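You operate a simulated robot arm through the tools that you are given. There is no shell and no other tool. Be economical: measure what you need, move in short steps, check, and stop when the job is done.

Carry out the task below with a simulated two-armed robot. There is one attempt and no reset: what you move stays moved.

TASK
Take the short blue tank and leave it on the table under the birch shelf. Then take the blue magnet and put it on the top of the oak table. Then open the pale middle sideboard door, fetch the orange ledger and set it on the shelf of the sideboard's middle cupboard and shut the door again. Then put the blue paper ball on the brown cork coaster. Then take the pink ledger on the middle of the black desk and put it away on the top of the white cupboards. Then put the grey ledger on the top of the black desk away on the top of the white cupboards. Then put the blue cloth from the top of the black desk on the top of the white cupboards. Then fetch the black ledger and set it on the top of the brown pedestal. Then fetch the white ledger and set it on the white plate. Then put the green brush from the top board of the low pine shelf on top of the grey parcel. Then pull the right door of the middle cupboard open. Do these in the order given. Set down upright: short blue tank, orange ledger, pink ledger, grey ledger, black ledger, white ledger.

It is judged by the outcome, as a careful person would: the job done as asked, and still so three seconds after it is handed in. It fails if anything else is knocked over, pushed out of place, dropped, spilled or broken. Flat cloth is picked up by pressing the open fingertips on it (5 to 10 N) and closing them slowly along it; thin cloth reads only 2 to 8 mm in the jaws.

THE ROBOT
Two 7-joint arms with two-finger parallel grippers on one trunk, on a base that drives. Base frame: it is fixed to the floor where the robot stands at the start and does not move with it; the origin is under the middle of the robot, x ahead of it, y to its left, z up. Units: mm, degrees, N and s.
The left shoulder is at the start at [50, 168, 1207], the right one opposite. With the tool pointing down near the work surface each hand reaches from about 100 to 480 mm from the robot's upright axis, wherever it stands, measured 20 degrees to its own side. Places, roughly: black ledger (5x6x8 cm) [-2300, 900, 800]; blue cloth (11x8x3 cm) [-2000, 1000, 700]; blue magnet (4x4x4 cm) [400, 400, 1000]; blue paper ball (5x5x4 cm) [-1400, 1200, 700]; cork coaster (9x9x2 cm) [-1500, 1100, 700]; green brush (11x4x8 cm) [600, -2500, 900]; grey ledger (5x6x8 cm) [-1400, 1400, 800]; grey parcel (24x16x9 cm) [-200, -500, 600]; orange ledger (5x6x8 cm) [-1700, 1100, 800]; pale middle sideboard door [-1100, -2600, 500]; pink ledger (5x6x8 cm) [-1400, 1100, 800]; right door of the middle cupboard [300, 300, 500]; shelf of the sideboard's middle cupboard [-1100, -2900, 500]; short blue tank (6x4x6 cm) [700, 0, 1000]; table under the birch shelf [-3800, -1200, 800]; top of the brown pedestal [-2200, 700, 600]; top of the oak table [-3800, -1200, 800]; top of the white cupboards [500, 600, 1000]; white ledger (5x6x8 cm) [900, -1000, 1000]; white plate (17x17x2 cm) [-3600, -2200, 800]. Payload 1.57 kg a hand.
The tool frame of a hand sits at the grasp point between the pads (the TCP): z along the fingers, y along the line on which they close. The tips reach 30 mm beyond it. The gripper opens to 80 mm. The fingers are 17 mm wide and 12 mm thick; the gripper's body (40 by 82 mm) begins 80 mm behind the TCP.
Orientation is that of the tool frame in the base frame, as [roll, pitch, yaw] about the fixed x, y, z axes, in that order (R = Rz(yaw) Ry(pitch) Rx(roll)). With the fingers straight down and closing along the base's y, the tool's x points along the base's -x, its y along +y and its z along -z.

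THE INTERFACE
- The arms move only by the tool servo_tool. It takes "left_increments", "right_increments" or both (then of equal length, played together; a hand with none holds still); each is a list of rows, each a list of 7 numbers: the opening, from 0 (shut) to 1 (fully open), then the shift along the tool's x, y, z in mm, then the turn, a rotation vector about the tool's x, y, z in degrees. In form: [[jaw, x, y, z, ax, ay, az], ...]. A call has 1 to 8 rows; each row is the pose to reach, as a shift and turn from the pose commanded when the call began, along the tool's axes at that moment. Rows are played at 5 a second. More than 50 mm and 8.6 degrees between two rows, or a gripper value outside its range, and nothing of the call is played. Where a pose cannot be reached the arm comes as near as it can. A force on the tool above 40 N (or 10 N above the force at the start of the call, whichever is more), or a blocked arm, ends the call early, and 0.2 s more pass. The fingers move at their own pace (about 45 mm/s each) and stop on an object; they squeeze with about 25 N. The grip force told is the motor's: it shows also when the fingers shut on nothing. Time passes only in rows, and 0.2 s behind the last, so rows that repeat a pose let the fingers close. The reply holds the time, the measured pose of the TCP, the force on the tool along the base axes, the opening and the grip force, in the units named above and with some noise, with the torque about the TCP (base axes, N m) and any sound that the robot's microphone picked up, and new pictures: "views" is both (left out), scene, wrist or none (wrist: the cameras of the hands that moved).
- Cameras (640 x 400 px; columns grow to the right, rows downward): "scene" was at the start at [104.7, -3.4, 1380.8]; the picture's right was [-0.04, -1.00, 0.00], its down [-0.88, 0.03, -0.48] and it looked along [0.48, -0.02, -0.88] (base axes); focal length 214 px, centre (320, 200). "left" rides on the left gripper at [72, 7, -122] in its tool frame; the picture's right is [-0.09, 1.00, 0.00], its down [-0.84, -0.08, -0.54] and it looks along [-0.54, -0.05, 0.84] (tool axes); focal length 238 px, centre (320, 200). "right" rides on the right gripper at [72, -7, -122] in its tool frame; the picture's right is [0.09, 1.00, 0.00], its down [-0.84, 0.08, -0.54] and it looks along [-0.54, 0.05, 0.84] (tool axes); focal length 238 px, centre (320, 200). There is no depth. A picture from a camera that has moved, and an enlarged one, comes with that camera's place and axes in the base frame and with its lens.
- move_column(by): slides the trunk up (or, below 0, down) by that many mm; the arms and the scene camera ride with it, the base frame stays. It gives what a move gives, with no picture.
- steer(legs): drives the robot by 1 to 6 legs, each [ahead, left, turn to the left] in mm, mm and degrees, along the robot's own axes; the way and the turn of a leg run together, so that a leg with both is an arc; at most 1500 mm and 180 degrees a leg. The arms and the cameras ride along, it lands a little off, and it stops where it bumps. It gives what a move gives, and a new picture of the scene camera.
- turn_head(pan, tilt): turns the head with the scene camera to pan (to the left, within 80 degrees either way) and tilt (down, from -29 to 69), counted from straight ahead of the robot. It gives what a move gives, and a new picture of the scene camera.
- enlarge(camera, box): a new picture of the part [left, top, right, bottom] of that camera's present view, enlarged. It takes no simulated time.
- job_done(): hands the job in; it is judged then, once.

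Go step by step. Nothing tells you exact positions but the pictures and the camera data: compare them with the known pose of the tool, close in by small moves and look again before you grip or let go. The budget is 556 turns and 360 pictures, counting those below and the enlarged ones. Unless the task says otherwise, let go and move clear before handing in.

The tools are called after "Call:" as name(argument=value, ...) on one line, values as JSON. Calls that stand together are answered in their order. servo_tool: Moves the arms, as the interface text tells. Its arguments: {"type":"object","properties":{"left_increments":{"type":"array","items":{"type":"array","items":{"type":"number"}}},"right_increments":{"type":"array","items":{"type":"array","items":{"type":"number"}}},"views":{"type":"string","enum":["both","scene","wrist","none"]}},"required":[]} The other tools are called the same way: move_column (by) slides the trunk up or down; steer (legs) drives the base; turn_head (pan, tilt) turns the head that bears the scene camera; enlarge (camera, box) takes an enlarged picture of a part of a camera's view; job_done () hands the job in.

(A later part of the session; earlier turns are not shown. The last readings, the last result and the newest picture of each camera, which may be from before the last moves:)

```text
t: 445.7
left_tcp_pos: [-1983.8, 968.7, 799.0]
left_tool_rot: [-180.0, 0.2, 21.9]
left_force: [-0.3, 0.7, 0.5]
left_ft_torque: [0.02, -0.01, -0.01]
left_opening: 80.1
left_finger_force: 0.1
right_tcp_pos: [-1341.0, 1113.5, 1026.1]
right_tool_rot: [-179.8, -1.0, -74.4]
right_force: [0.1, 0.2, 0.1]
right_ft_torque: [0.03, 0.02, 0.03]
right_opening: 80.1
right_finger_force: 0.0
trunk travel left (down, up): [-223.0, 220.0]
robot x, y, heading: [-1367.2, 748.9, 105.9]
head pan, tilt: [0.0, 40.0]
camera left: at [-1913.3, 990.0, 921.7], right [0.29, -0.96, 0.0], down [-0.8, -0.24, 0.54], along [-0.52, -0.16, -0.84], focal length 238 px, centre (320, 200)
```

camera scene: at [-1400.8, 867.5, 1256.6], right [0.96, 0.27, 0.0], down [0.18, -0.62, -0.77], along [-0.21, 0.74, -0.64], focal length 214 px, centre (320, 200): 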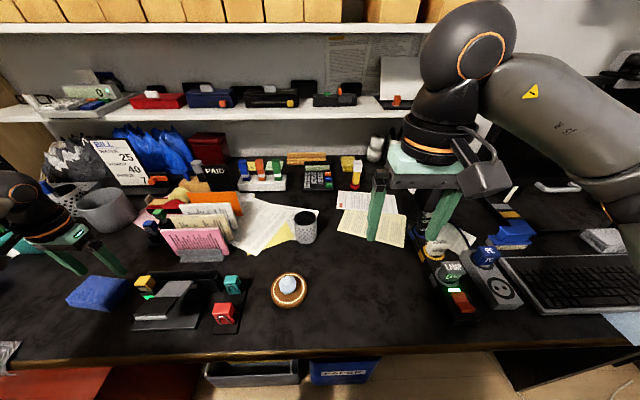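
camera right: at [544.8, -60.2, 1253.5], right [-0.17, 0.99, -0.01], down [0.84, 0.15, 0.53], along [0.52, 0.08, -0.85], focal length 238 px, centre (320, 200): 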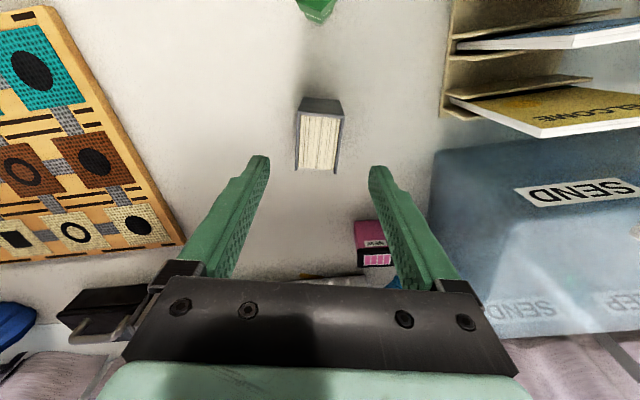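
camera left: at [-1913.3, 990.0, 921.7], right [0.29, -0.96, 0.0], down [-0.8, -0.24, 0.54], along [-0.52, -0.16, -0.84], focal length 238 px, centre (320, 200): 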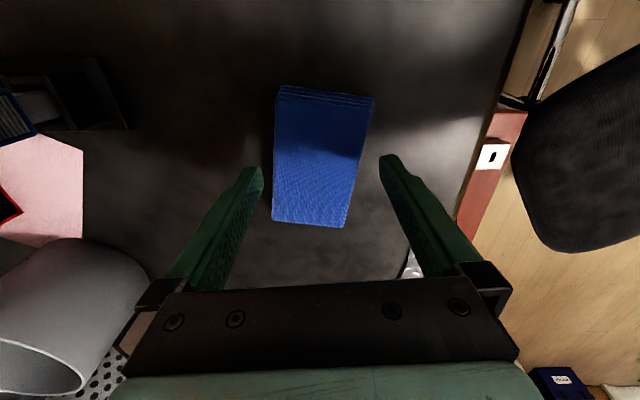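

Call:
servo_tool(left_increments=[[1, 0, -1, 10, 0, 0, 3], [1, 0, -1, 20, 0, 0, 3], [1, 0, -1, 27, 0, 0, 3], [1, 0, -1, 27, 0, 0, 3]], views="wrist")

```text
t: 446.7
left_tcp_pos: [-1984.2, 967.6, 774.6]
left_tool_rot: [180.0, 0.3, 18.9]
left_force: [0.0, 0.2, -0.5]
left_ft_torque: [0.01, 0.01, 0.01]
left_opening: 80.0
left_finger_force: 0.1
right_tcp_pos: [-1340.9, 1112.2, 1024.8]
right_tool_rot: [-179.8, -0.9, -74.4]
right_force: [-0.4, -1.1, -0.6]
right_ft_torque: [0.02, 0.03, 0.0]
right_opening: 80.0
right_finger_force: 0.1
trunk travel left (down, up): [-223.0, 220.0]
robot x, y, heading: [-1370.5, 747.5, 106.0]
head pan, tilt: [0.0, 40.0]
camera left: at [-1912.5, 986.1, 896.1], right [0.23, -0.97, 0.0], down [-0.82, -0.2, 0.54], along [-0.53, -0.13, -0.84], focal length 238 px, centre (320, 200)
```

left: 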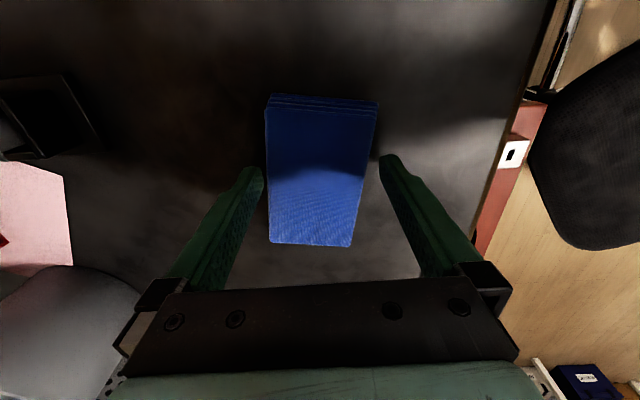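

Call:
servo_tool(left_increments=[[1, 0, 0, 5, 0, 0, 0], [0.8, 0, 0, 5, 0, 0, 0], [0.6, 0, 0, 5, 0, 0, 0], [0.4, 0, 0, 5, 0, 0, 0], [0.2, 0, 0, 5, 0, 0, 0], [0, 0, 0, 5, 0, 0, 0], [0, 0, 0, 5, 0, 0, 0], [0, 0, 0, 5, 0, 0, 0]], views="wrist")

```text
t: 448.5
left_tcp_pos: [-1983.8, 968.4, 767.1]
left_tool_rot: [180.0, 0.2, 19.0]
left_force: [0.7, 0.6, 1.7]
left_ft_torque: [0.06, 0.03, -0.07]
left_opening: 72.6
left_finger_force: 25.6
right_tcp_pos: [-1339.8, 1112.0, 1026.2]
right_tool_rot: [-179.8, -0.9, -74.5]
right_force: [-1.0, -0.3, 0.8]
right_ft_torque: [0.03, 0.02, -0.01]
right_opening: 79.9
right_finger_force: 0.1
trunk travel left (down, up): [-223.0, 220.0]
robot x, y, heading: [-1363.7, 747.8, 105.8]
head pan, tilt: [0.0, 40.0]
camera left: at [-1912.0, 986.1, 890.7], right [0.23, -0.97, 0.0], down [-0.82, -0.2, 0.54], along [-0.53, -0.13, -0.84], focal length 238 px, centre (320, 200)
```

left: 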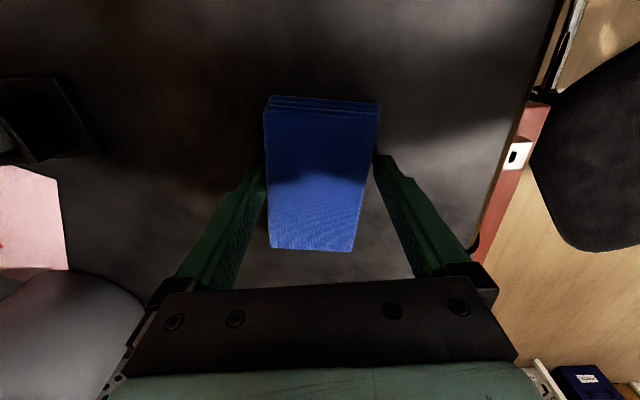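

Clamped at 72.6 mm with full grip force. Lift slowly.

Call:
servo_tool(left_increments=[[0, 0, 0, -15, 0, 0, 0], [0, 0, 0, -45, 0, 0, 0], [0, 0, 0, -85, 0, 0, 0], [0, 0, 0, -125, 0, 0, 0], [0, 0, 0, -170, 0, 0, 0], [0, 0, 0, -210, 0, 0, 0]], views="wrist")

```text
t: 449.9
left_tcp_pos: [-1981.4, 970.8, 976.4]
left_tool_rot: [179.7, 0.1, 18.9]
left_force: [-0.4, 0.3, 4.6]
left_ft_torque: [0.04, -0.05, -0.01]
left_opening: 72.2
left_finger_force: 25.2
right_tcp_pos: [-1340.9, 1114.0, 1025.6]
right_tool_rot: [-179.7, -0.9, -74.5]
right_force: [-0.5, -0.1, -0.2]
right_ft_torque: [0.02, -0.03, -0.01]
right_opening: 80.1
right_finger_force: 0.0
trunk travel left (down, up): [-223.0, 220.0]
robot x, y, heading: [-1364.8, 748.5, 105.9]
head pan, tilt: [0.0, 40.0]
camera left: at [-1911.0, 988.7, 1099.4], right [0.23, -0.97, 0.01], down [-0.82, -0.19, 0.54], along [-0.53, -0.13, -0.84], focal length 238 px, centre (320, 200)
```

left: 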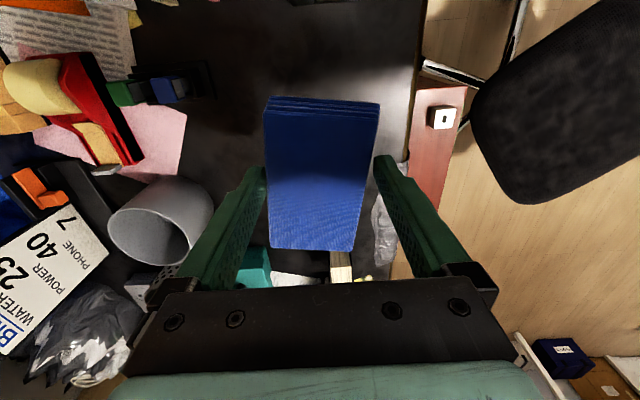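

The whole folded cloth is held. Bring the hand back in front, then leave the desk.

Call:
servo_tool(left_increments=[[0, 40, 0, -20, 0, 0, 7], [0, 85, 0, -30, 0, 0, 14], [0, 130, 0, -40, 0, 0, 21], [0, 175, 0, -50, 0, 0, 28], [0, 220, 0, -60, 0, 0, 35], [0, 265, 0, -65, 0, 0, 42], [0, 310, 0, -70, 0, 0, 49], [0, 350, 0, -70, 0, 0, 56]], views="none")

Call:
move_column(by=220)

Call:
steer(legs=[[-800, -110, 0], [-150, 0, 0], [0, 0, -90]])

```text
t: 451.7
left_tcp_pos: [-1653.3, 1081.3, 1052.3]
left_tool_rot: [179.8, 0.2, -37.2]
left_force: [-1.5, 0.8, 0.5]
left_ft_torque: [-0.01, 0.0, 0.0]
left_opening: 72.5
left_finger_force: 25.1
right_tcp_pos: [-1340.5, 1112.8, 1025.3]
right_tool_rot: [-179.7, -1.0, -74.5]
right_force: [0.9, -0.4, 0.4]
right_ft_torque: [0.0, 0.01, 0.01]
right_opening: 79.9
right_finger_force: 0.0
trunk travel left (down, up): [-223.0, 220.0]
robot x, y, heading: [-1369.6, 749.1, 106.2]
head pan, tilt: [0.0, 40.0]
```

```text
t: 454.0
left_tcp_pos: [-1654.4, 1080.8, 1271.9]
left_tool_rot: [179.8, 0.0, -37.1]
left_force: [-0.6, 0.3, -0.2]
left_ft_torque: [0.05, -0.01, 0.01]
left_opening: 71.9
left_finger_force: 25.3
right_tcp_pos: [-1340.8, 1113.2, 1245.3]
right_tool_rot: [-179.7, -0.8, -74.5]
right_force: [0.2, 0.0, 0.6]
right_ft_torque: [-0.03, -0.02, 0.0]
right_opening: 80.1
right_finger_force: 0.0
trunk travel left (down, up): [-443.0, 0.0]
robot x, y, heading: [-1367.0, 747.1, 106.1]
head pan, tilt: [0.0, 40.0]
```

```text
t: 463.1
left_tcp_pos: [-668.6, 148.6, 1271.4]
left_tool_rot: [179.8, 0.1, -126.3]
left_force: [0.2, -0.4, 0.3]
left_ft_torque: [0.0, 0.02, -0.01]
left_opening: 70.8
left_finger_force: 25.1
right_tcp_pos: [-632.8, -163.7, 1244.9]
right_tool_rot: [-179.7, -0.9, -163.7]
right_force: [0.1, -0.2, -0.3]
right_ft_torque: [0.01, 0.01, 0.0]
right_opening: 79.9
right_finger_force: 0.0
trunk travel left (down, up): [-443.0, 0.0]
robot x, y, heading: [-993.7, -145.6, 16.7]
head pan, tilt: [0.0, 40.0]
camera scene: at [-878.1, -109.8, 1476.7], right [0.29, -0.96, 0.0], down [-0.62, -0.19, -0.77], along [0.73, 0.22, -0.64], focal length 214 px, centre (320, 200)
```

scene: 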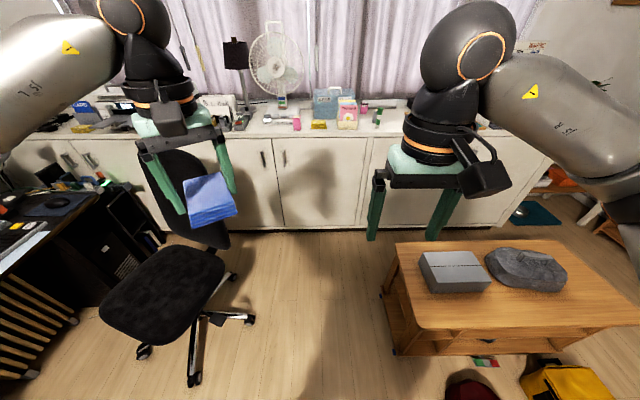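

Cloth held well. I'll place it on the front strip left of the pink ledger. Drive up.

Call:
steer(legs=[[1055, 10, -0.7]])

Call:
servo_tool(left_increments=[[0, 0, 0, 10, 0, 0, -8], [0, 0, 0, 20, 0, 0, -16], [0, 0, 0, 30, 0, 0, -24], [0, 0, 0, 40, 0, 0, -32], [0, 0, 0, 60, 0, 0, -40], [0, 0, 0, 80, 0, 0, -48], [0, 0, 0, 100, 0, 0, -52]], views="wrist")

```text
t: 468.4
left_tcp_pos: [323.1, 439.7, 1270.9]
left_tool_rot: [179.8, 0.0, -127.4]
left_force: [-0.1, 0.1, 0.0]
left_ft_torque: [0.01, 0.0, 0.02]
left_opening: 70.4
left_finger_force: 25.0
right_tcp_pos: [352.9, 124.9, 1244.8]
right_tool_rot: [-179.7, -0.8, -164.9]
right_force: [0.6, -0.4, -0.3]
right_ft_torque: [-0.05, -0.02, -0.02]
right_opening: 80.0
right_finger_force: 0.0
trunk travel left (down, up): [-443.0, 0.0]
robot x, y, heading: [-14.1, 152.0, 15.5]
head pan, tilt: [0.0, 40.0]
camera scene: at [108.5, 184.8, 1476.7], right [0.27, -0.96, 0.0], down [-0.62, -0.17, -0.77], along [0.74, 0.21, -0.64], focal length 214 px, centre (320, 200)
```

scene: 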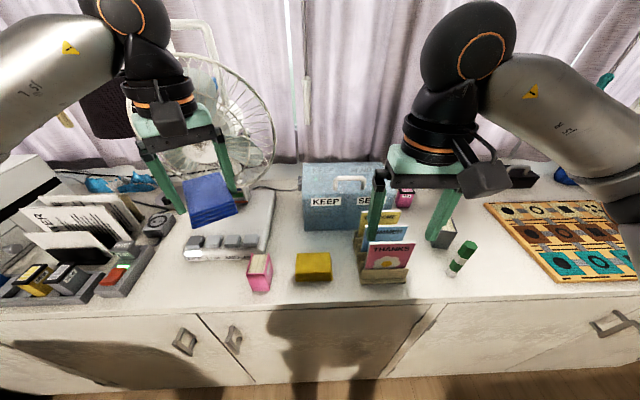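

```text
t: 470.0
left_tcp_pos: [323.6, 441.6, 1170.6]
left_tool_rot: [179.9, 0.1, -75.2]
left_force: [0.6, -0.1, -0.5]
left_ft_torque: [-0.02, -0.03, 0.03]
left_opening: 70.0
left_finger_force: 25.1
right_tcp_pos: [353.1, 124.5, 1245.5]
right_tool_rot: [-179.7, -0.9, -164.8]
right_force: [0.1, -0.2, 0.8]
right_ft_torque: [0.01, 0.0, 0.0]
right_opening: 79.8
right_finger_force: 0.1
trunk travel left (down, up): [-443.0, 0.0]
robot x, y, heading: [-13.7, 150.6, 15.6]
head pan, tilt: [0.0, 40.0]
camera left: at [336.1, 370.5, 1293.7], right [-0.99, -0.16, 0.0], down [-0.14, 0.83, 0.54], along [-0.09, 0.54, -0.84], focal length 238 px, centre (320, 200)
```

left: 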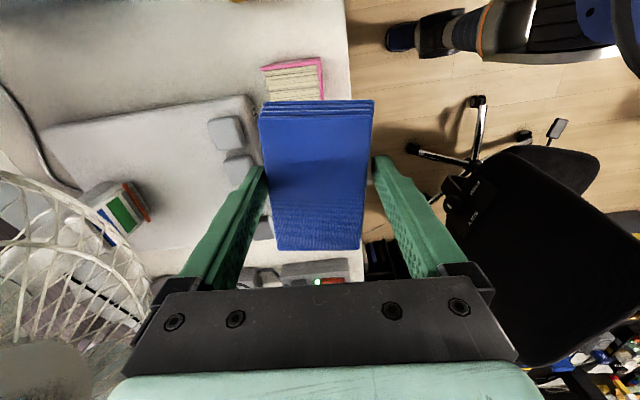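

Call:
servo_tool(left_increments=[[0, -25, -2, 25, 0, 0, 0], [0, -50, -4, 55, 0, 0, 0], [0, -70, -5.5, 90, 0, 0, 0], [0, -70, -5.5, 130, 0, 0, 0], [0, -70, -5.5, 155, 0, 0, 0]], views="wrist")

```text
t: 471.2
left_tcp_pos: [309.7, 506.8, 1014.6]
left_tool_rot: [179.8, 0.2, -75.5]
left_force: [-0.6, 0.1, -0.1]
left_ft_torque: [0.02, 0.01, 0.01]
left_opening: 69.8
left_finger_force: 25.1
right_tcp_pos: [352.3, 125.2, 1245.1]
right_tool_rot: [-179.7, -0.9, -164.7]
right_force: [-0.4, 0.0, -0.9]
right_ft_torque: [0.03, 0.02, 0.0]
right_opening: 79.6
right_finger_force: 0.1
trunk travel left (down, up): [-443.0, 0.0]
robot x, y, heading: [-8.6, 149.4, 15.5]
head pan, tilt: [0.0, 40.0]
camera left: at [321.6, 435.7, 1138.1], right [-0.99, -0.16, 0.0], down [-0.13, 0.83, 0.54], along [-0.09, 0.54, -0.84], focal length 238 px, centre (320, 200)
```

left: 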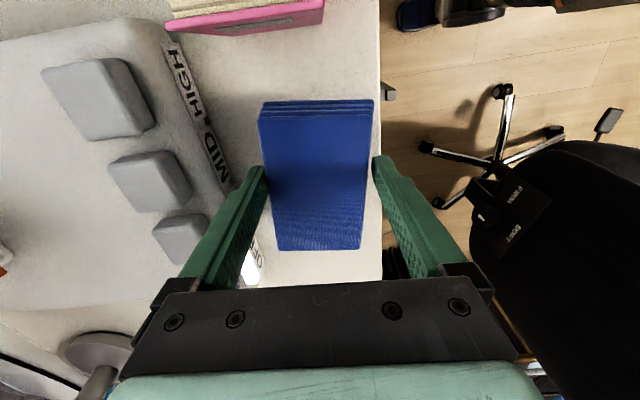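

Placement is on the strip between keyboard base and edge. Lower to contact.

Call:
servo_tool(left_increments=[[0, 0, -2, 12, 0, 0, 0], [0, 0, -2, 24, 0, 0, 0]], views="none")

Call:
servo_tool(left_increments=[[0, 0, 0, 4, 0, 0, 0], [0, 0, 0, 6, 0, 0, 0]], views="none")

```text
t: 471.8
left_tcp_pos: [312.4, 507.9, 993.9]
left_tool_rot: [-180.0, 0.1, -75.6]
left_force: [-0.3, 0.1, -0.7]
left_ft_torque: [0.01, 0.0, -0.01]
left_opening: 69.7
left_finger_force: 25.5
right_tcp_pos: [353.1, 124.7, 1245.5]
right_tool_rot: [-179.7, -0.8, -164.8]
right_force: [0.4, 0.7, -0.4]
right_ft_torque: [0.01, -0.03, -0.01]
right_opening: 80.0
right_finger_force: 0.1
trunk travel left (down, up): [-443.0, 0.0]
robot x, y, heading: [-12.7, 149.3, 15.5]
head pan, tilt: [0.0, 40.0]
```

```text
t: 472.4
left_tcp_pos: [311.8, 509.2, 988.4]
left_tool_rot: [-179.9, 0.1, -75.4]
left_force: [-3.6, -1.4, 13.2]
left_ft_torque: [0.1, 0.34, -0.06]
left_opening: 69.8
left_finger_force: 24.9
right_tcp_pos: [352.1, 122.9, 1245.1]
right_tool_rot: [-179.8, -0.8, -164.8]
right_force: [-0.5, -1.2, -0.4]
right_ft_torque: [-0.01, -0.05, 0.01]
right_opening: 80.0
right_finger_force: 0.1
trunk travel left (down, up): [-443.0, 0.0]
robot x, y, heading: [-16.9, 153.1, 15.7]
head pan, tilt: [0.0, 40.0]
```

Contact. Open and lift straight up slowly.

Call:
servo_tool(left_increments=[[0.95, 0, 0, -1, 0, 0, 0], [1, 0, 0, -1, 0, 0, 0], [1, 0, 0, -1, 0, 0, 0], [1, 0, 0, -15, 0, 0, 0], [1, 0, 0, -50, 0, 0, 0], [1, 0, 0, -90, 0, 0, 0], [1, 0, 0, -130, 0, 0, 0], [1, 0, 0, -170, 0, 0, 0]], views="wrist")

```text
t: 474.2
left_tcp_pos: [310.4, 509.4, 1157.7]
left_tool_rot: [179.9, 0.3, -75.5]
left_force: [-0.4, 0.0, -0.4]
left_ft_torque: [0.0, -0.02, 0.01]
left_opening: 80.2
left_finger_force: 0.1
right_tcp_pos: [352.8, 124.6, 1245.4]
right_tool_rot: [-179.8, -1.0, -164.8]
right_force: [-0.9, -0.4, 0.1]
right_ft_torque: [0.0, -0.02, 0.0]
right_opening: 80.0
right_finger_force: 0.0
trunk travel left (down, up): [-443.0, 0.0]
robot x, y, heading: [-13.2, 148.0, 15.9]
head pan, tilt: [0.0, 40.0]
camera left: at [323.6, 438.2, 1279.6], right [-0.99, -0.16, 0.0], down [-0.13, 0.83, 0.54], along [-0.09, 0.54, -0.84], focal length 238 px, centre (320, 200)
```

left: 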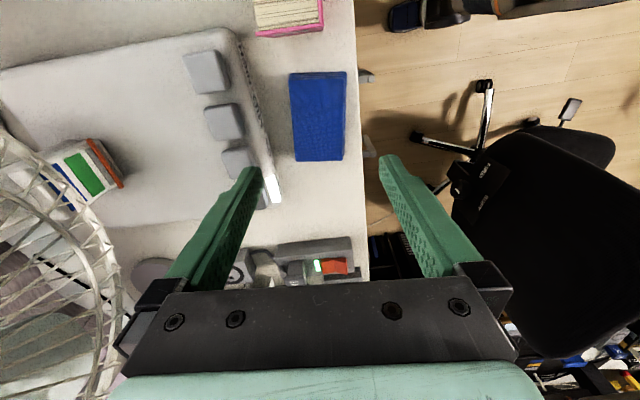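

Cloth laid. Next the black ledger: fold the left hand back, drive backward down the aisle, then approach the desk's left end facing it.

Call:
servo_tool(left_increments=[[1, 0, 0, -20, 0, 0, 8], [1, 0, 0, -40, 0, 0, 16], [1, 0, 0, -60, 0, 0, 24], [1, 0, 0, -80, 0, 0, 32], [1, 0, 0, -90, 0, 0, 40], [1, 0, 0, -90, 0, 0, 48], [1, 0, 0, -90, 0, 0, 56], [1, 0, 0, -90, 0, 0, 64]], views="none")

Call:
servo_tool(left_increments=[[1, 0, 0, 0, 0, 0, 8], [1, 0, 0, 0, 0, 0, 16], [1, 0, 0, 0, 0, 0, 24]], views="none")

Call:
steer(legs=[[-1040, -100, 0], [-1450, 0, 0], [0, 500, 0]])

Call:
turn_head(pan=30, tilt=35)

```text
t: 476.0
left_tcp_pos: [311.7, 507.0, 1246.5]
left_tool_rot: [179.9, 0.0, -139.7]
left_force: [0.9, -0.3, 0.0]
left_ft_torque: [-0.03, 0.02, 0.02]
left_opening: 79.6
left_finger_force: 0.1
right_tcp_pos: [352.2, 125.1, 1244.8]
right_tool_rot: [-179.7, -0.9, -164.8]
right_force: [-0.5, -0.5, -1.0]
right_ft_torque: [-0.01, 0.0, 0.03]
right_opening: 80.2
right_finger_force: 0.1
trunk travel left (down, up): [-443.0, 0.0]
robot x, y, heading: [-13.3, 153.8, 15.4]
head pan, tilt: [0.0, 40.0]
```

```text
t: 476.8
left_tcp_pos: [312.5, 508.0, 1247.7]
left_tool_rot: [179.8, -0.2, -163.6]
left_force: [0.2, -0.1, 0.8]
left_ft_torque: [0.03, 0.03, 0.0]
left_opening: 80.1
left_finger_force: 0.2
right_tcp_pos: [352.8, 124.8, 1245.9]
right_tool_rot: [-179.6, -0.9, -164.7]
right_force: [-0.2, 0.4, -0.2]
right_ft_torque: [0.01, -0.02, -0.02]
right_opening: 80.0
right_finger_force: 0.0
trunk travel left (down, up): [-443.0, 0.0]
robot x, y, heading: [-12.4, 151.4, 15.8]
head pan, tilt: [0.0, 40.0]
```

```text
t: 491.8
left_tcp_pos: [-2211.5, 262.0, 1248.3]
left_tool_rot: [179.9, 0.0, -164.9]
left_force: [0.2, 0.0, 1.5]
left_ft_torque: [-0.05, 0.0, 0.01]
left_opening: 80.0
left_finger_force: 0.0
right_tcp_pos: [-2179.8, -120.3, 1245.3]
right_tool_rot: [-179.7, -0.9, -166.3]
right_force: [-0.9, 0.1, -0.7]
right_ft_torque: [0.0, 0.02, -0.03]
right_opening: 80.0
right_finger_force: 0.1
trunk travel left (down, up): [-443.0, 0.0]
robot x, y, heading: [-2543.8, -85.6, 14.2]
head pan, tilt: [0.0, 40.0]
camera scene: at [-2422.9, -55.2, 1476.7], right [0.25, -0.97, 0.0], down [-0.62, -0.16, -0.77], along [0.74, 0.19, -0.64], focal length 214 px, centre (320, 200)
```

scene: 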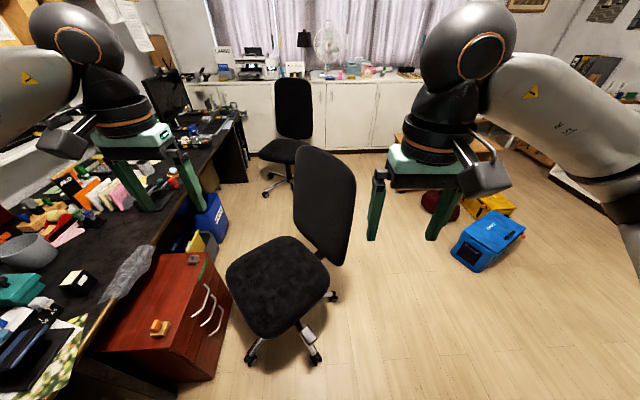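

```text
t: 492.7
left_tcp_pos: [-2210.6, 264.3, 1246.6]
left_tool_rot: [179.8, -0.1, -165.0]
left_force: [0.3, 0.1, -0.8]
left_ft_torque: [0.02, 0.0, 0.03]
left_opening: 80.2
left_finger_force: 0.1
right_tcp_pos: [-2180.1, -121.6, 1245.4]
right_tool_rot: [-179.7, -0.9, -166.4]
right_force: [-0.1, -0.2, -0.7]
right_ft_torque: [0.03, -0.04, -0.01]
right_opening: 79.9
right_finger_force: 0.0
trunk travel left (down, up): [-443.0, 0.0]
robot x, y, heading: [-2542.3, -83.7, 14.3]
head pan, tilt: [30.0, 35.0]
camera scene: at [-2442.1, -15.1, 1484.2], right [0.7, -0.72, 0.0], down [-0.41, -0.4, -0.82], along [0.59, 0.57, -0.57], focal length 214 px, centre (320, 200)
```

scene: 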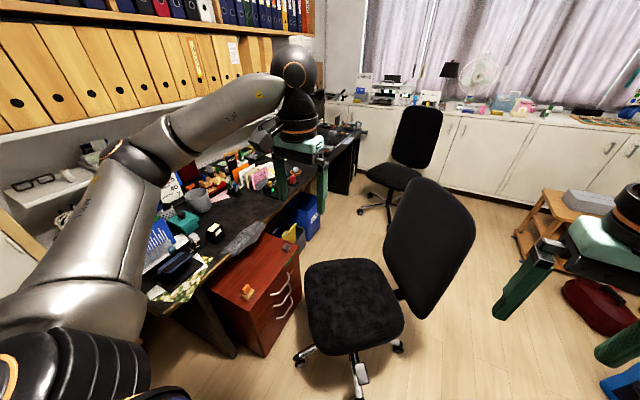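

I see the pedestal (red-brown drawer unit) and the black ledger beyond on the desk. Zoom in.

Call:
enlarge(camera="scene", box=[130, 170, 330, 350])

```text
2.22 times, centred on (230, 260) of scene
camera zoom: at [-2442.1, -15.1, 1484.2], right [0.7, -0.72, 0.0], down [-0.41, -0.4, -0.82], along [0.59, 0.57, -0.57], focal length 477 px, centre (520, 67)
```

zoom: 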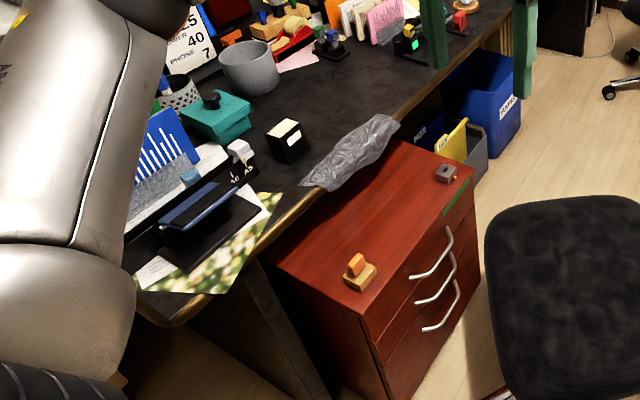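

Both ledger and pedestal can be served from the desk's left end, facing along it. Slide left there and look down.

Call:
steer(legs=[[0, 0, 1.7], [-25, 300, 0], [0, 320, 0]])

Call:
turn_head(pan=10, tilt=50)

```text
t: 496.8
left_tcp_pos: [-2412.0, 854.7, 1247.6]
left_tool_rot: [179.7, -0.1, -163.3]
left_force: [-0.7, 0.1, -1.0]
left_ft_torque: [0.03, 0.0, -0.01]
left_opening: 80.0
left_finger_force: 0.1
right_tcp_pos: [-2370.7, 471.5, 1245.2]
right_tool_rot: [-179.7, -0.9, -164.7]
right_force: [0.2, 0.0, 0.7]
right_ft_torque: [-0.04, -0.01, -0.03]
right_opening: 79.8
right_finger_force: 0.0
trunk travel left (down, up): [-443.0, 0.0]
robot x, y, heading: [-2735.1, 494.3, 15.4]
head pan, tilt: [30.0, 35.0]
camera scene: at [-2636.4, 570.3, 1484.2], right [0.72, -0.7, 0.0], down [-0.4, -0.41, -0.82], along [0.57, 0.59, -0.57], focal length 214 px, centre (320, 200)
```

scene: 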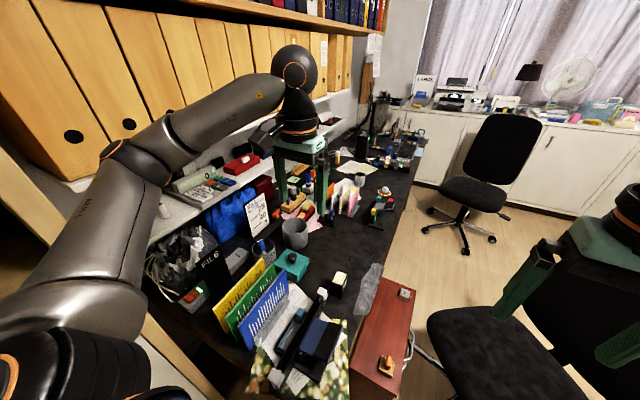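

```text
t: 497.7
left_tcp_pos: [-2412.4, 853.7, 1247.9]
left_tool_rot: [179.7, -0.2, -163.3]
left_force: [0.5, 0.2, -0.7]
left_ft_torque: [-0.02, 0.0, -0.03]
left_opening: 79.9
left_finger_force: 0.0
right_tcp_pos: [-2370.9, 469.9, 1245.3]
right_tool_rot: [-179.7, -0.8, -164.6]
right_force: [-0.1, 0.4, -0.5]
right_ft_torque: [0.0, 0.01, 0.01]
right_opening: 79.9
right_finger_force: 0.1
trunk travel left (down, up): [-443.0, 0.0]
robot x, y, heading: [-2735.1, 494.1, 15.9]
head pan, tilt: [10.0, 50.0]
camera scene: at [-2628.4, 540.2, 1462.6], right [0.44, -0.9, 0.0], down [-0.69, -0.33, -0.64], along [0.58, 0.28, -0.77], focal length 214 px, centre (320, 200)
```

scene: 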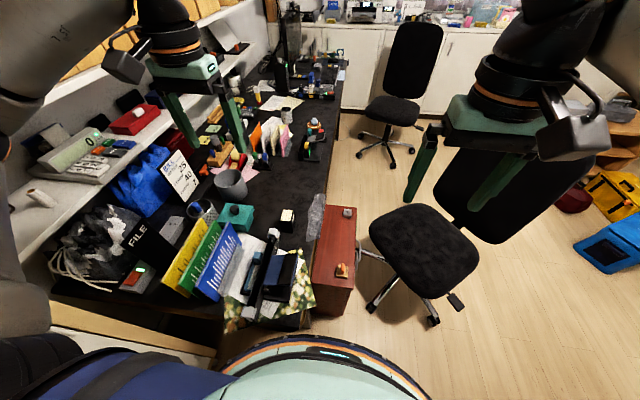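

Black ledger ≈(-2237, 874); pedestal free spot ≈(-2216, 691). Extend the left hand first to straighten the arm away from the shelves, then check with the camera.

Call:
servo_tool(left_increments=[[1, -40, -5, 0, 0, 0, 0], [1, -80, -10, 0, 0, 0, 0], [1, -120, -15, 5, 0, 0, 0], [1, -150, -20, 20, 0, 0, 0], [1, -150, -20, 50, 0, 0, 0]], views="none")

Call:
turn_head(pan=50, tilt=30)

```text
t: 498.9
left_tcp_pos: [-2262.7, 879.9, 1195.7]
left_tool_rot: [179.9, 0.0, -163.4]
left_force: [0.2, 0.2, 0.5]
left_ft_torque: [-0.01, -0.01, 0.02]
left_opening: 80.1
left_finger_force: 0.0
right_tcp_pos: [-2371.1, 471.5, 1245.5]
right_tool_rot: [-179.6, -0.9, -164.6]
right_force: [-0.6, -0.7, 0.5]
right_ft_torque: [-0.01, -0.01, 0.03]
right_opening: 80.0
right_finger_force: 0.0
trunk travel left (down, up): [-443.0, 0.0]
robot x, y, heading: [-2737.8, 493.6, 16.0]
head pan, tilt: [10.0, 50.0]
```

```text
t: 499.9
left_tcp_pos: [-2261.9, 879.5, 1196.5]
left_tool_rot: [179.7, 0.1, -163.4]
left_force: [-1.0, 0.0, 0.6]
left_ft_torque: [0.0, -0.01, 0.01]
left_opening: 80.0
left_finger_force: 0.0
right_tcp_pos: [-2370.7, 471.0, 1246.0]
right_tool_rot: [-179.7, -0.9, -164.8]
right_force: [0.7, 0.2, -0.4]
right_ft_torque: [0.01, -0.02, -0.01]
right_opening: 80.1
right_finger_force: 0.0
trunk travel left (down, up): [-443.0, 0.0]
robot x, y, heading: [-2737.7, 498.2, 15.9]
head pan, tilt: [50.0, 30.0]
camera scene: at [-2660.6, 589.1, 1492.0], right [0.91, -0.41, 0.0], down [-0.21, -0.46, -0.87], along [0.36, 0.79, -0.5], focal length 214 px, centre (320, 200)
```

scene: 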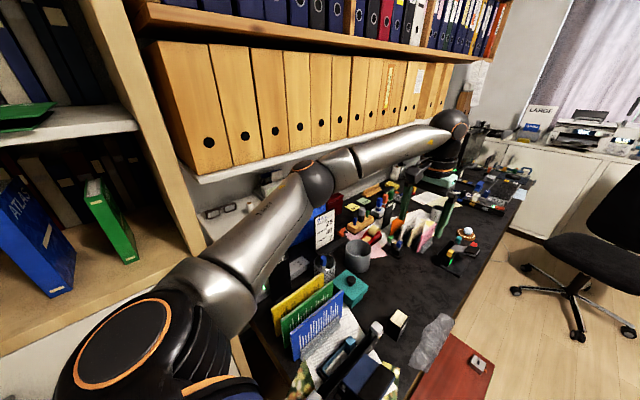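

The elbow has clearance from the shelves. Lower the trunk 220 mm and view the ledger from the wrist.

Call:
move_column(by=-220)

Call:
servo_tool(left_increments=[[1, 0, 0, 10, 0, 0, 0], [1, 0, 0, 20, 0, 0, 0]], views="both")

```text
t: 502.3
left_tcp_pos: [-2262.2, 879.3, 977.3]
left_tool_rot: [179.8, 0.0, -163.3]
left_force: [0.0, 0.2, 0.2]
left_ft_torque: [-0.01, -0.02, -0.03]
left_opening: 80.0
left_finger_force: 0.0
right_tcp_pos: [-2371.6, 470.8, 1024.9]
right_tool_rot: [-179.7, -1.0, -164.7]
right_force: [0.7, -0.6, 0.2]
right_ft_torque: [0.0, -0.02, -0.01]
right_opening: 80.1
right_finger_force: 0.1
trunk travel left (down, up): [-223.0, 220.0]
robot x, y, heading: [-2732.1, 493.8, 15.6]
head pan, tilt: [50.0, 30.0]
```

```text
t: 502.9
left_tcp_pos: [-2262.8, 879.3, 955.6]
left_tool_rot: [179.8, 0.0, -163.4]
left_force: [0.7, -0.8, 0.0]
left_ft_torque: [0.02, 0.0, 0.0]
left_opening: 79.7
left_finger_force: 0.0
right_tcp_pos: [-2371.7, 470.8, 1025.4]
right_tool_rot: [-179.7, -0.8, -164.6]
right_force: [-0.8, 0.1, 0.2]
right_ft_torque: [0.0, 0.01, 0.01]
right_opening: 80.0
right_finger_force: 0.1
trunk travel left (down, up): [-223.0, 220.0]
robot x, y, heading: [-2733.1, 498.5, 16.0]
head pan, tilt: [50.0, 30.0]
camera scene: at [-2660.6, 589.2, 1272.0], right [0.91, -0.41, 0.0], down [-0.2, -0.46, -0.87], along [0.35, 0.79, -0.5], focal length 214 px, centre (320, 200)
camera left: at [-2332.7, 864.3, 1078.9], right [-0.2, 0.98, 0.0], down [0.82, 0.16, 0.54], along [0.53, 0.11, -0.84], focal length 238 px, centre (320, 200)
```

scene: 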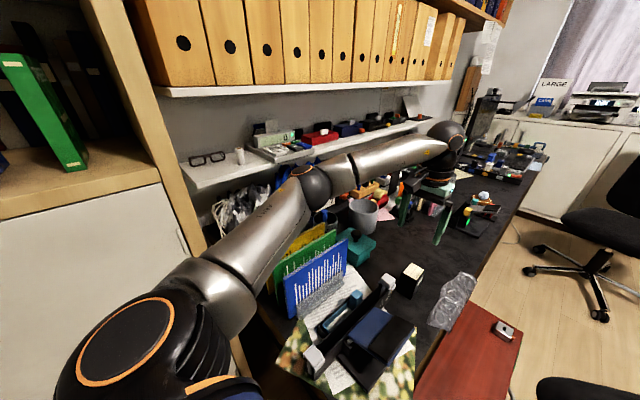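
left: 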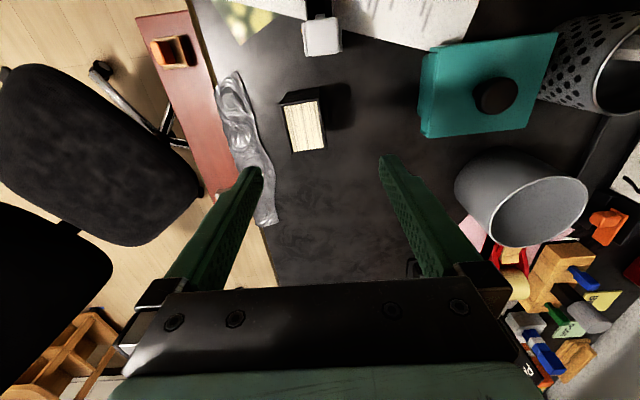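

Black ledger at (-2257, 862), aligned with the tool; crumpled plastic lies close on its right, so use a narrow opening.

Call:
servo_tool(left_increments=[[0.75, 0, -9, 35, 0, 0, 0], [0.75, -1, -18, 70, 0, 0, 0], [0.72, -1, -18, 103, 0, 0, 0], [0.72, -1, -18, 103, 0, 0, 0]], views="wrist")

```text
t: 503.9
left_tcp_pos: [-2255.3, 863.0, 852.1]
left_tool_rot: [179.8, 0.0, -163.3]
left_force: [0.1, -0.1, -0.6]
left_ft_torque: [0.02, 0.01, 0.0]
left_opening: 57.5
left_finger_force: 0.1
right_tcp_pos: [-2370.9, 471.3, 1024.6]
right_tool_rot: [-179.7, -1.0, -164.7]
right_force: [0.6, -0.3, -0.2]
right_ft_torque: [0.0, 0.0, 0.02]
right_opening: 80.1
right_finger_force: 0.0
trunk travel left (down, up): [-223.0, 220.0]
robot x, y, heading: [-2739.8, 494.7, 15.7]
head pan, tilt: [50.0, 30.0]
camera left: at [-2326.3, 848.4, 976.2], right [-0.2, 0.98, 0.0], down [0.82, 0.16, 0.54], along [0.53, 0.11, -0.84], focal length 238 px, centre (320, 200)
```

left: 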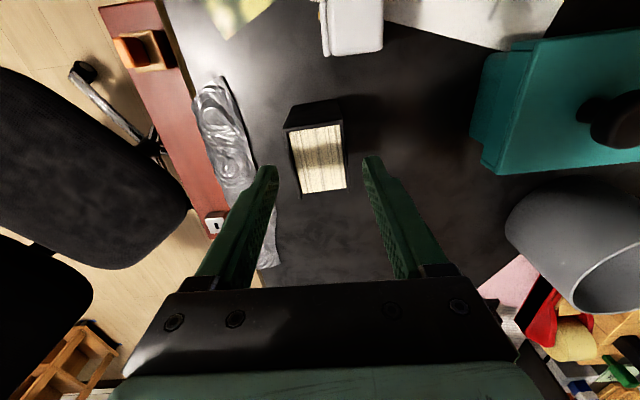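

Call:
servo_tool(left_increments=[[0.72, 0, 0, 25, 0, 0, -3], [0.72, 0, 0, 50, 0, 0, -3], [0.72, 0, 0, 69, 0, 0, -3], [0.4, 0, 0, 69, 0, 0, -3], [0, 0, 0, 69, 0, 0, -3], [0, 0, 0, 69, 0, 0, -3], [0, 0, 0, 69, 0, 0, -3]], views="wrist")

```text
t: 505.5
left_tcp_pos: [-2255.7, 861.4, 786.8]
left_tool_rot: [179.8, 0.0, -160.3]
left_force: [0.5, 0.6, 0.2]
left_ft_torque: [-0.01, -0.12, 0.0]
left_opening: 44.1
left_finger_force: 24.9
right_tcp_pos: [-2370.8, 469.9, 1025.3]
right_tool_rot: [-179.7, -1.0, -164.7]
right_force: [-0.5, -0.5, -0.6]
right_ft_torque: [0.02, 0.02, -0.02]
right_opening: 80.1
right_finger_force: 0.0
trunk travel left (down, up): [-223.0, 220.0]
robot x, y, heading: [-2735.4, 495.7, 16.0]
head pan, tilt: [50.0, 30.0]
camera left: at [-2324.1, 843.9, 907.8], right [-0.25, 0.97, 0.0], down [0.81, 0.21, 0.54], along [0.52, 0.14, -0.84], focal length 238 px, centre (320, 200)
```

left: 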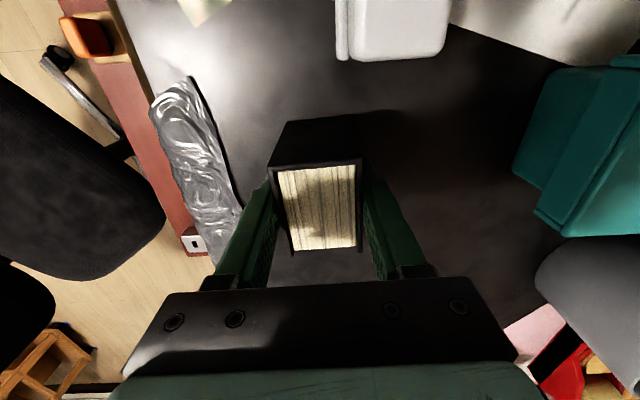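

Gripped. Lift, move across over the pedestal's free strip (between stamp and clock, clear of the desk edge), and look.

Call:
servo_tool(left_increments=[[0, 0, 0, -20, 0, 0, 0], [0, 0, 0, -65, 0, 0, 0], [0, 0, 0, -110, 0, 0, 0], [0, 5, -45, -125, 0, 0, 1], [0, 10, -90, -125, 0, 0, 2], [0, 15, -135, -125, 0, 0, 3], [0, 20, -175, -125, 0, 0, 4], [0, 23, -212, -125, 0, 0, 4]], views="wrist")

```text
t: 507.3
left_tcp_pos: [-2206.7, 656.3, 909.6]
left_tool_rot: [179.9, 0.1, -164.3]
left_force: [0.6, 0.9, -2.4]
left_ft_torque: [0.01, -0.01, 0.01]
left_opening: 43.7
left_finger_force: 25.4
right_tcp_pos: [-2371.3, 470.5, 1026.5]
right_tool_rot: [-179.8, -0.9, -164.7]
right_force: [0.5, 0.6, -0.9]
right_ft_torque: [0.0, 0.01, -0.01]
right_opening: 80.0
right_finger_force: 0.0
trunk travel left (down, up): [-223.0, 220.0]
robot x, y, heading: [-2736.2, 496.4, 15.9]
head pan, tilt: [50.0, 30.0]
camera left: at [-2276.5, 643.1, 1032.2], right [-0.18, 0.98, 0.0], down [0.83, 0.15, 0.54], along [0.53, 0.1, -0.84], focal length 238 px, centre (320, 200)
```

left: 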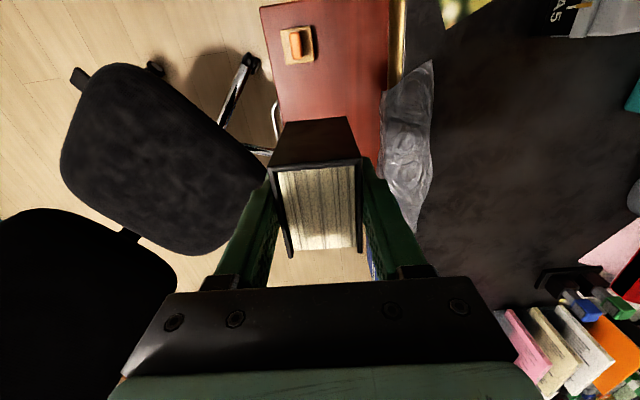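

Landing spot is central on the pedestal top with good margins. Descend.

Call:
servo_tool(left_increments=[[0, 0, 0, 45, 0, 0, 0], [0, 0, 0, 90, 0, 0, 0], [0, 0, 0, 135, 0, 0, 0], [0, 0, 0, 180, 0, 0, 0], [0, 0, 0, 205, 0, 0, 0], [0, 0, 0, 205, 0, 0, 0]], views="wrist")

```text
t: 508.7
left_tcp_pos: [-2205.6, 652.6, 702.5]
left_tool_rot: [179.8, -0.1, -164.2]
left_force: [-0.1, 0.2, -3.2]
left_ft_torque: [0.02, -0.03, -0.01]
left_opening: 43.6
left_finger_force: 24.9
right_tcp_pos: [-2371.8, 471.6, 1024.6]
right_tool_rot: [-179.7, -0.9, -164.7]
right_force: [-0.2, -0.2, 0.1]
right_ft_torque: [0.05, -0.01, 0.01]
right_opening: 80.1
right_finger_force: 0.0
trunk travel left (down, up): [-223.0, 220.0]
robot x, y, heading: [-2733.8, 497.6, 15.8]
head pan, tilt: [50.0, 30.0]
camera left: at [-2275.9, 641.0, 825.5], right [-0.18, 0.98, 0.0], down [0.83, 0.15, 0.54], along [0.53, 0.1, -0.84], focal length 238 px, centre (320, 200)
```

left: 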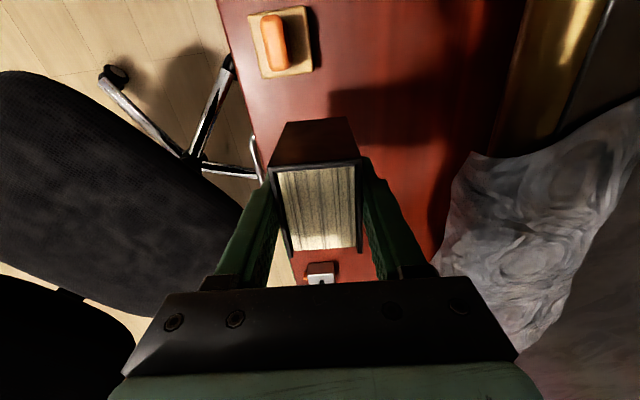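

Call:
servo_tool(left_increments=[[0, 0, 0, 15, 0, 0, 0], [0, 0, 0, 28, 0, 0, 0]], views="none")

Call:
servo_tool(left_increments=[[0, 0, 0, 5, 0, 0, 0], [0, 0, 0, 8, 0, 0, 0]], views="none")

Call:
servo_tool(left_increments=[[0, 0, 0, 4, 0, 0, 0], [0, 0, 0, 6, 0, 0, 0]], views="wrist")

```text
t: 509.3
left_tcp_pos: [-2205.9, 654.5, 675.3]
left_tool_rot: [179.8, 0.0, -164.3]
left_force: [0.3, -0.2, -2.9]
left_ft_torque: [0.03, -0.02, 0.02]
left_opening: 43.7
left_finger_force: 25.1
right_tcp_pos: [-2370.0, 469.6, 1025.6]
right_tool_rot: [-179.7, -0.9, -164.6]
right_force: [-0.2, -0.2, 0.0]
right_ft_torque: [-0.04, 0.01, 0.03]
right_opening: 80.0
right_finger_force: 0.1
trunk travel left (down, up): [-223.0, 220.0]
robot x, y, heading: [-2737.4, 497.3, 15.6]
head pan, tilt: [50.0, 30.0]
```

```text
t: 509.9
left_tcp_pos: [-2206.8, 655.1, 666.9]
left_tool_rot: [179.8, 0.0, -164.4]
left_force: [-0.1, -0.7, -2.4]
left_ft_torque: [-0.03, 0.0, -0.01]
left_opening: 43.9
left_finger_force: 24.6
right_tcp_pos: [-2369.9, 471.6, 1025.6]
right_tool_rot: [-179.6, -0.8, -164.6]
right_force: [0.0, -1.5, -0.5]
right_ft_torque: [-0.02, 0.01, 0.02]
right_opening: 79.9
right_finger_force: 0.0
trunk travel left (down, up): [-223.0, 220.0]
robot x, y, heading: [-2734.7, 495.0, 15.9]
head pan, tilt: [50.0, 30.0]
```

```text
t: 510.5
left_tcp_pos: [-2206.1, 654.8, 661.0]
left_tool_rot: [179.9, -0.1, -164.4]
left_force: [-0.4, 0.1, -2.5]
left_ft_torque: [0.01, -0.01, -0.04]
left_opening: 44.0
left_finger_force: 24.8
right_tcp_pos: [-2371.1, 469.9, 1025.6]
right_tool_rot: [-179.8, -0.9, -164.7]
right_force: [-0.1, 0.0, 0.0]
right_ft_torque: [0.06, 0.01, 0.01]
right_opening: 80.1
right_finger_force: 0.1
trunk travel left (down, up): [-223.0, 220.0]
robot x, y, heading: [-2739.4, 498.9, 15.8]
head pan, tilt: [50.0, 30.0]
camera left: at [-2276.2, 641.5, 783.0], right [-0.18, 0.98, 0.0], down [0.83, 0.15, 0.54], along [0.53, 0.1, -0.84], focal length 238 px, centre (320, 200)
```

left: 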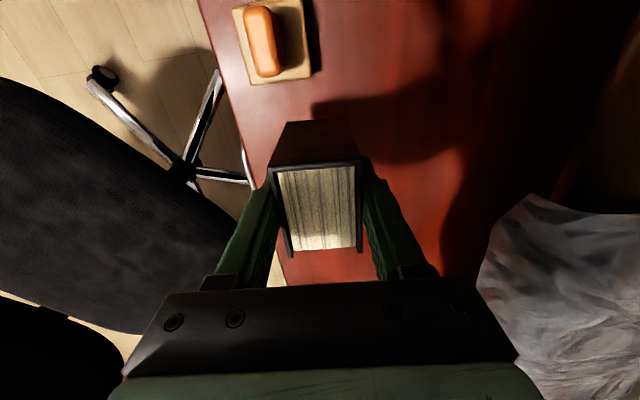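

Call:
servo_tool(left_increments=[[0, 0, 0, 4, 0, 0, 0], [0, 0, 0, 7, 0, 0, 0]], views="none")

Call:
servo_tool(left_increments=[[0, 0, 0, 4, 0, 0, 0], [0, 0, 0, 6, 0, 0, 0]], views="none")

Call:
servo_tool(left_increments=[[0, 0, 0, 3, 0, 0, 0], [0, 0, 0, 5, 0, 0, 0]], views="none")

```text
t: 511.1
left_tcp_pos: [-2207.7, 655.2, 653.7]
left_tool_rot: [179.9, -0.2, -164.3]
left_force: [-0.2, -0.2, -2.8]
left_ft_torque: [0.01, -0.02, 0.01]
left_opening: 43.6
left_finger_force: 25.3
left hand out of reach, approached as far as the arm can: row 2
right_tcp_pos: [-2372.1, 471.6, 1025.8]
right_tool_rot: [-179.7, -1.0, -164.7]
right_force: [0.0, -1.2, 0.4]
right_ft_torque: [0.02, 0.02, -0.02]
right_opening: 79.9
right_finger_force: 0.0
trunk travel left (down, up): [-223.0, 220.0]
robot x, y, heading: [-2733.3, 492.8, 15.7]
head pan, tilt: [50.0, 30.0]
```

```text
t: 511.7
left_tcp_pos: [-2209.2, 655.2, 648.7]
left_tool_rot: [179.8, -0.1, -164.4]
left_force: [-0.6, -0.1, -1.8]
left_ft_torque: [-0.02, 0.01, -0.01]
left_opening: 43.7
left_finger_force: 24.9
right_tcp_pos: [-2370.9, 471.4, 1026.7]
right_tool_rot: [-179.7, -0.9, -164.7]
right_force: [0.2, -0.1, 0.3]
right_ft_torque: [0.02, 0.03, 0.0]
right_opening: 80.3
right_finger_force: 0.1
trunk travel left (down, up): [-223.0, 220.0]
robot x, y, heading: [-2733.9, 496.3, 15.9]
head pan, tilt: [50.0, 30.0]
```

```text
t: 512.3
left_tcp_pos: [-2211.7, 655.6, 644.9]
left_tool_rot: [179.8, -0.2, -164.3]
left_force: [1.4, 0.0, -2.4]
left_ft_torque: [-0.03, 0.01, 0.03]
left_opening: 43.7
left_finger_force: 25.5
right_tcp_pos: [-2371.5, 471.0, 1025.8]
right_tool_rot: [-179.7, -0.9, -164.7]
right_force: [0.6, 1.0, -0.6]
right_ft_torque: [0.03, -0.02, 0.02]
right_opening: 80.3
right_finger_force: 0.0
trunk travel left (down, up): [-223.0, 220.0]
robot x, y, heading: [-2738.3, 495.2, 15.6]
head pan, tilt: [50.0, 30.0]
```

At the arm's reach limit; pull in 12 mm and use the trunk to lower in small steps.

Call:
servo_tool(left_increments=[[0, 10, 0, -3, 0, 0, 0], [0, 14, 0, -4, 0, 0, 0]], views="none")

Call:
move_column(by=-8)

Call:
move_column(by=-6)

```text
t: 512.9
left_tcp_pos: [-2224.6, 651.9, 648.5]
left_tool_rot: [179.8, -0.1, -164.3]
left_force: [0.5, 0.0, -2.7]
left_ft_torque: [0.0, 0.0, 0.01]
left_opening: 43.7
left_finger_force: 25.0
right_tcp_pos: [-2371.8, 470.8, 1025.0]
right_tool_rot: [-179.8, -0.9, -164.8]
right_force: [0.3, -0.1, 0.1]
right_ft_torque: [0.04, 0.03, 0.01]
right_opening: 80.0
right_finger_force: 0.1
trunk travel left (down, up): [-223.0, 220.0]
robot x, y, heading: [-2735.3, 495.7, 16.1]
head pan, tilt: [50.0, 30.0]
```

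```text
t: 513.4
left_tcp_pos: [-2224.1, 651.7, 640.4]
left_tool_rot: [179.8, -0.1, -164.3]
left_force: [-0.1, -0.6, -2.5]
left_ft_torque: [0.0, 0.0, -0.02]
left_opening: 43.9
left_finger_force: 25.4
right_tcp_pos: [-2371.0, 471.3, 1017.3]
right_tool_rot: [-179.7, -0.9, -164.7]
right_force: [0.1, -0.2, 0.5]
right_ft_torque: [-0.01, 0.0, 0.0]
right_opening: 79.9
right_finger_force: 0.0
trunk travel left (down, up): [-215.0, 228.0]
robot x, y, heading: [-2735.9, 495.6, 15.6]
head pan, tilt: [50.0, 30.0]
```

```text
t: 514.0
left_tcp_pos: [-2223.8, 652.5, 633.4]
left_tool_rot: [179.8, -0.1, -164.4]
left_force: [-0.7, 0.3, -2.8]
left_ft_torque: [-0.03, 0.0, -0.02]
left_opening: 43.8
left_finger_force: 24.9
right_tcp_pos: [-2371.2, 470.5, 1010.8]
right_tool_rot: [-179.8, -0.9, -164.7]
right_force: [0.2, -0.1, 0.7]
right_ft_torque: [0.02, -0.01, 0.01]
right_opening: 79.9
right_finger_force: 0.1
trunk travel left (down, up): [-209.0, 234.0]
robot x, y, heading: [-2732.9, 496.4, 15.7]
head pan, tilt: [50.0, 30.0]
```

Call:
servo_tool(left_increments=[[0, 0, 0, 0, 0, 0, 0]], views="wrist")

```text
t: 514.4
left_tcp_pos: [-2223.5, 651.7, 634.1]
left_tool_rot: [179.8, -0.1, -164.2]
left_force: [0.1, 0.1, -2.7]
left_ft_torque: [0.02, 0.0, -0.02]
left_opening: 43.9
left_finger_force: 24.9
right_tcp_pos: [-2370.7, 471.2, 1011.2]
right_tool_rot: [-179.7, -0.9, -164.7]
right_force: [-0.7, -0.9, -0.3]
right_ft_torque: [-0.02, 0.03, -0.05]
right_opening: 79.8
right_finger_force: 0.0
trunk travel left (down, up): [-209.0, 234.0]
robot x, y, heading: [-2737.2, 499.2, 15.9]
head pan, tilt: [50.0, 30.0]
camera left: at [-2294.2, 638.8, 756.9], right [-0.18, 0.98, 0.0], down [0.83, 0.15, 0.54], along [0.53, 0.1, -0.84], focal length 238 px, centre (320, 200)
```

left: 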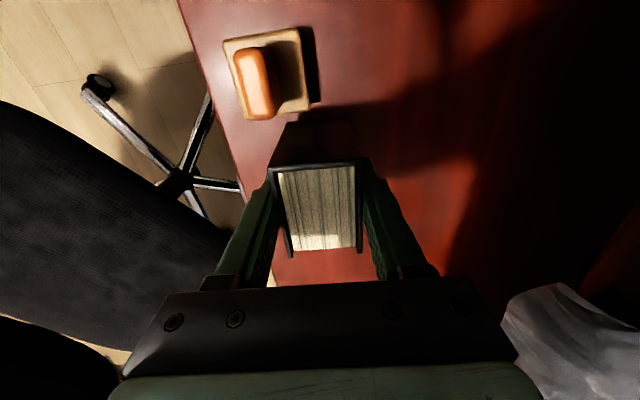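

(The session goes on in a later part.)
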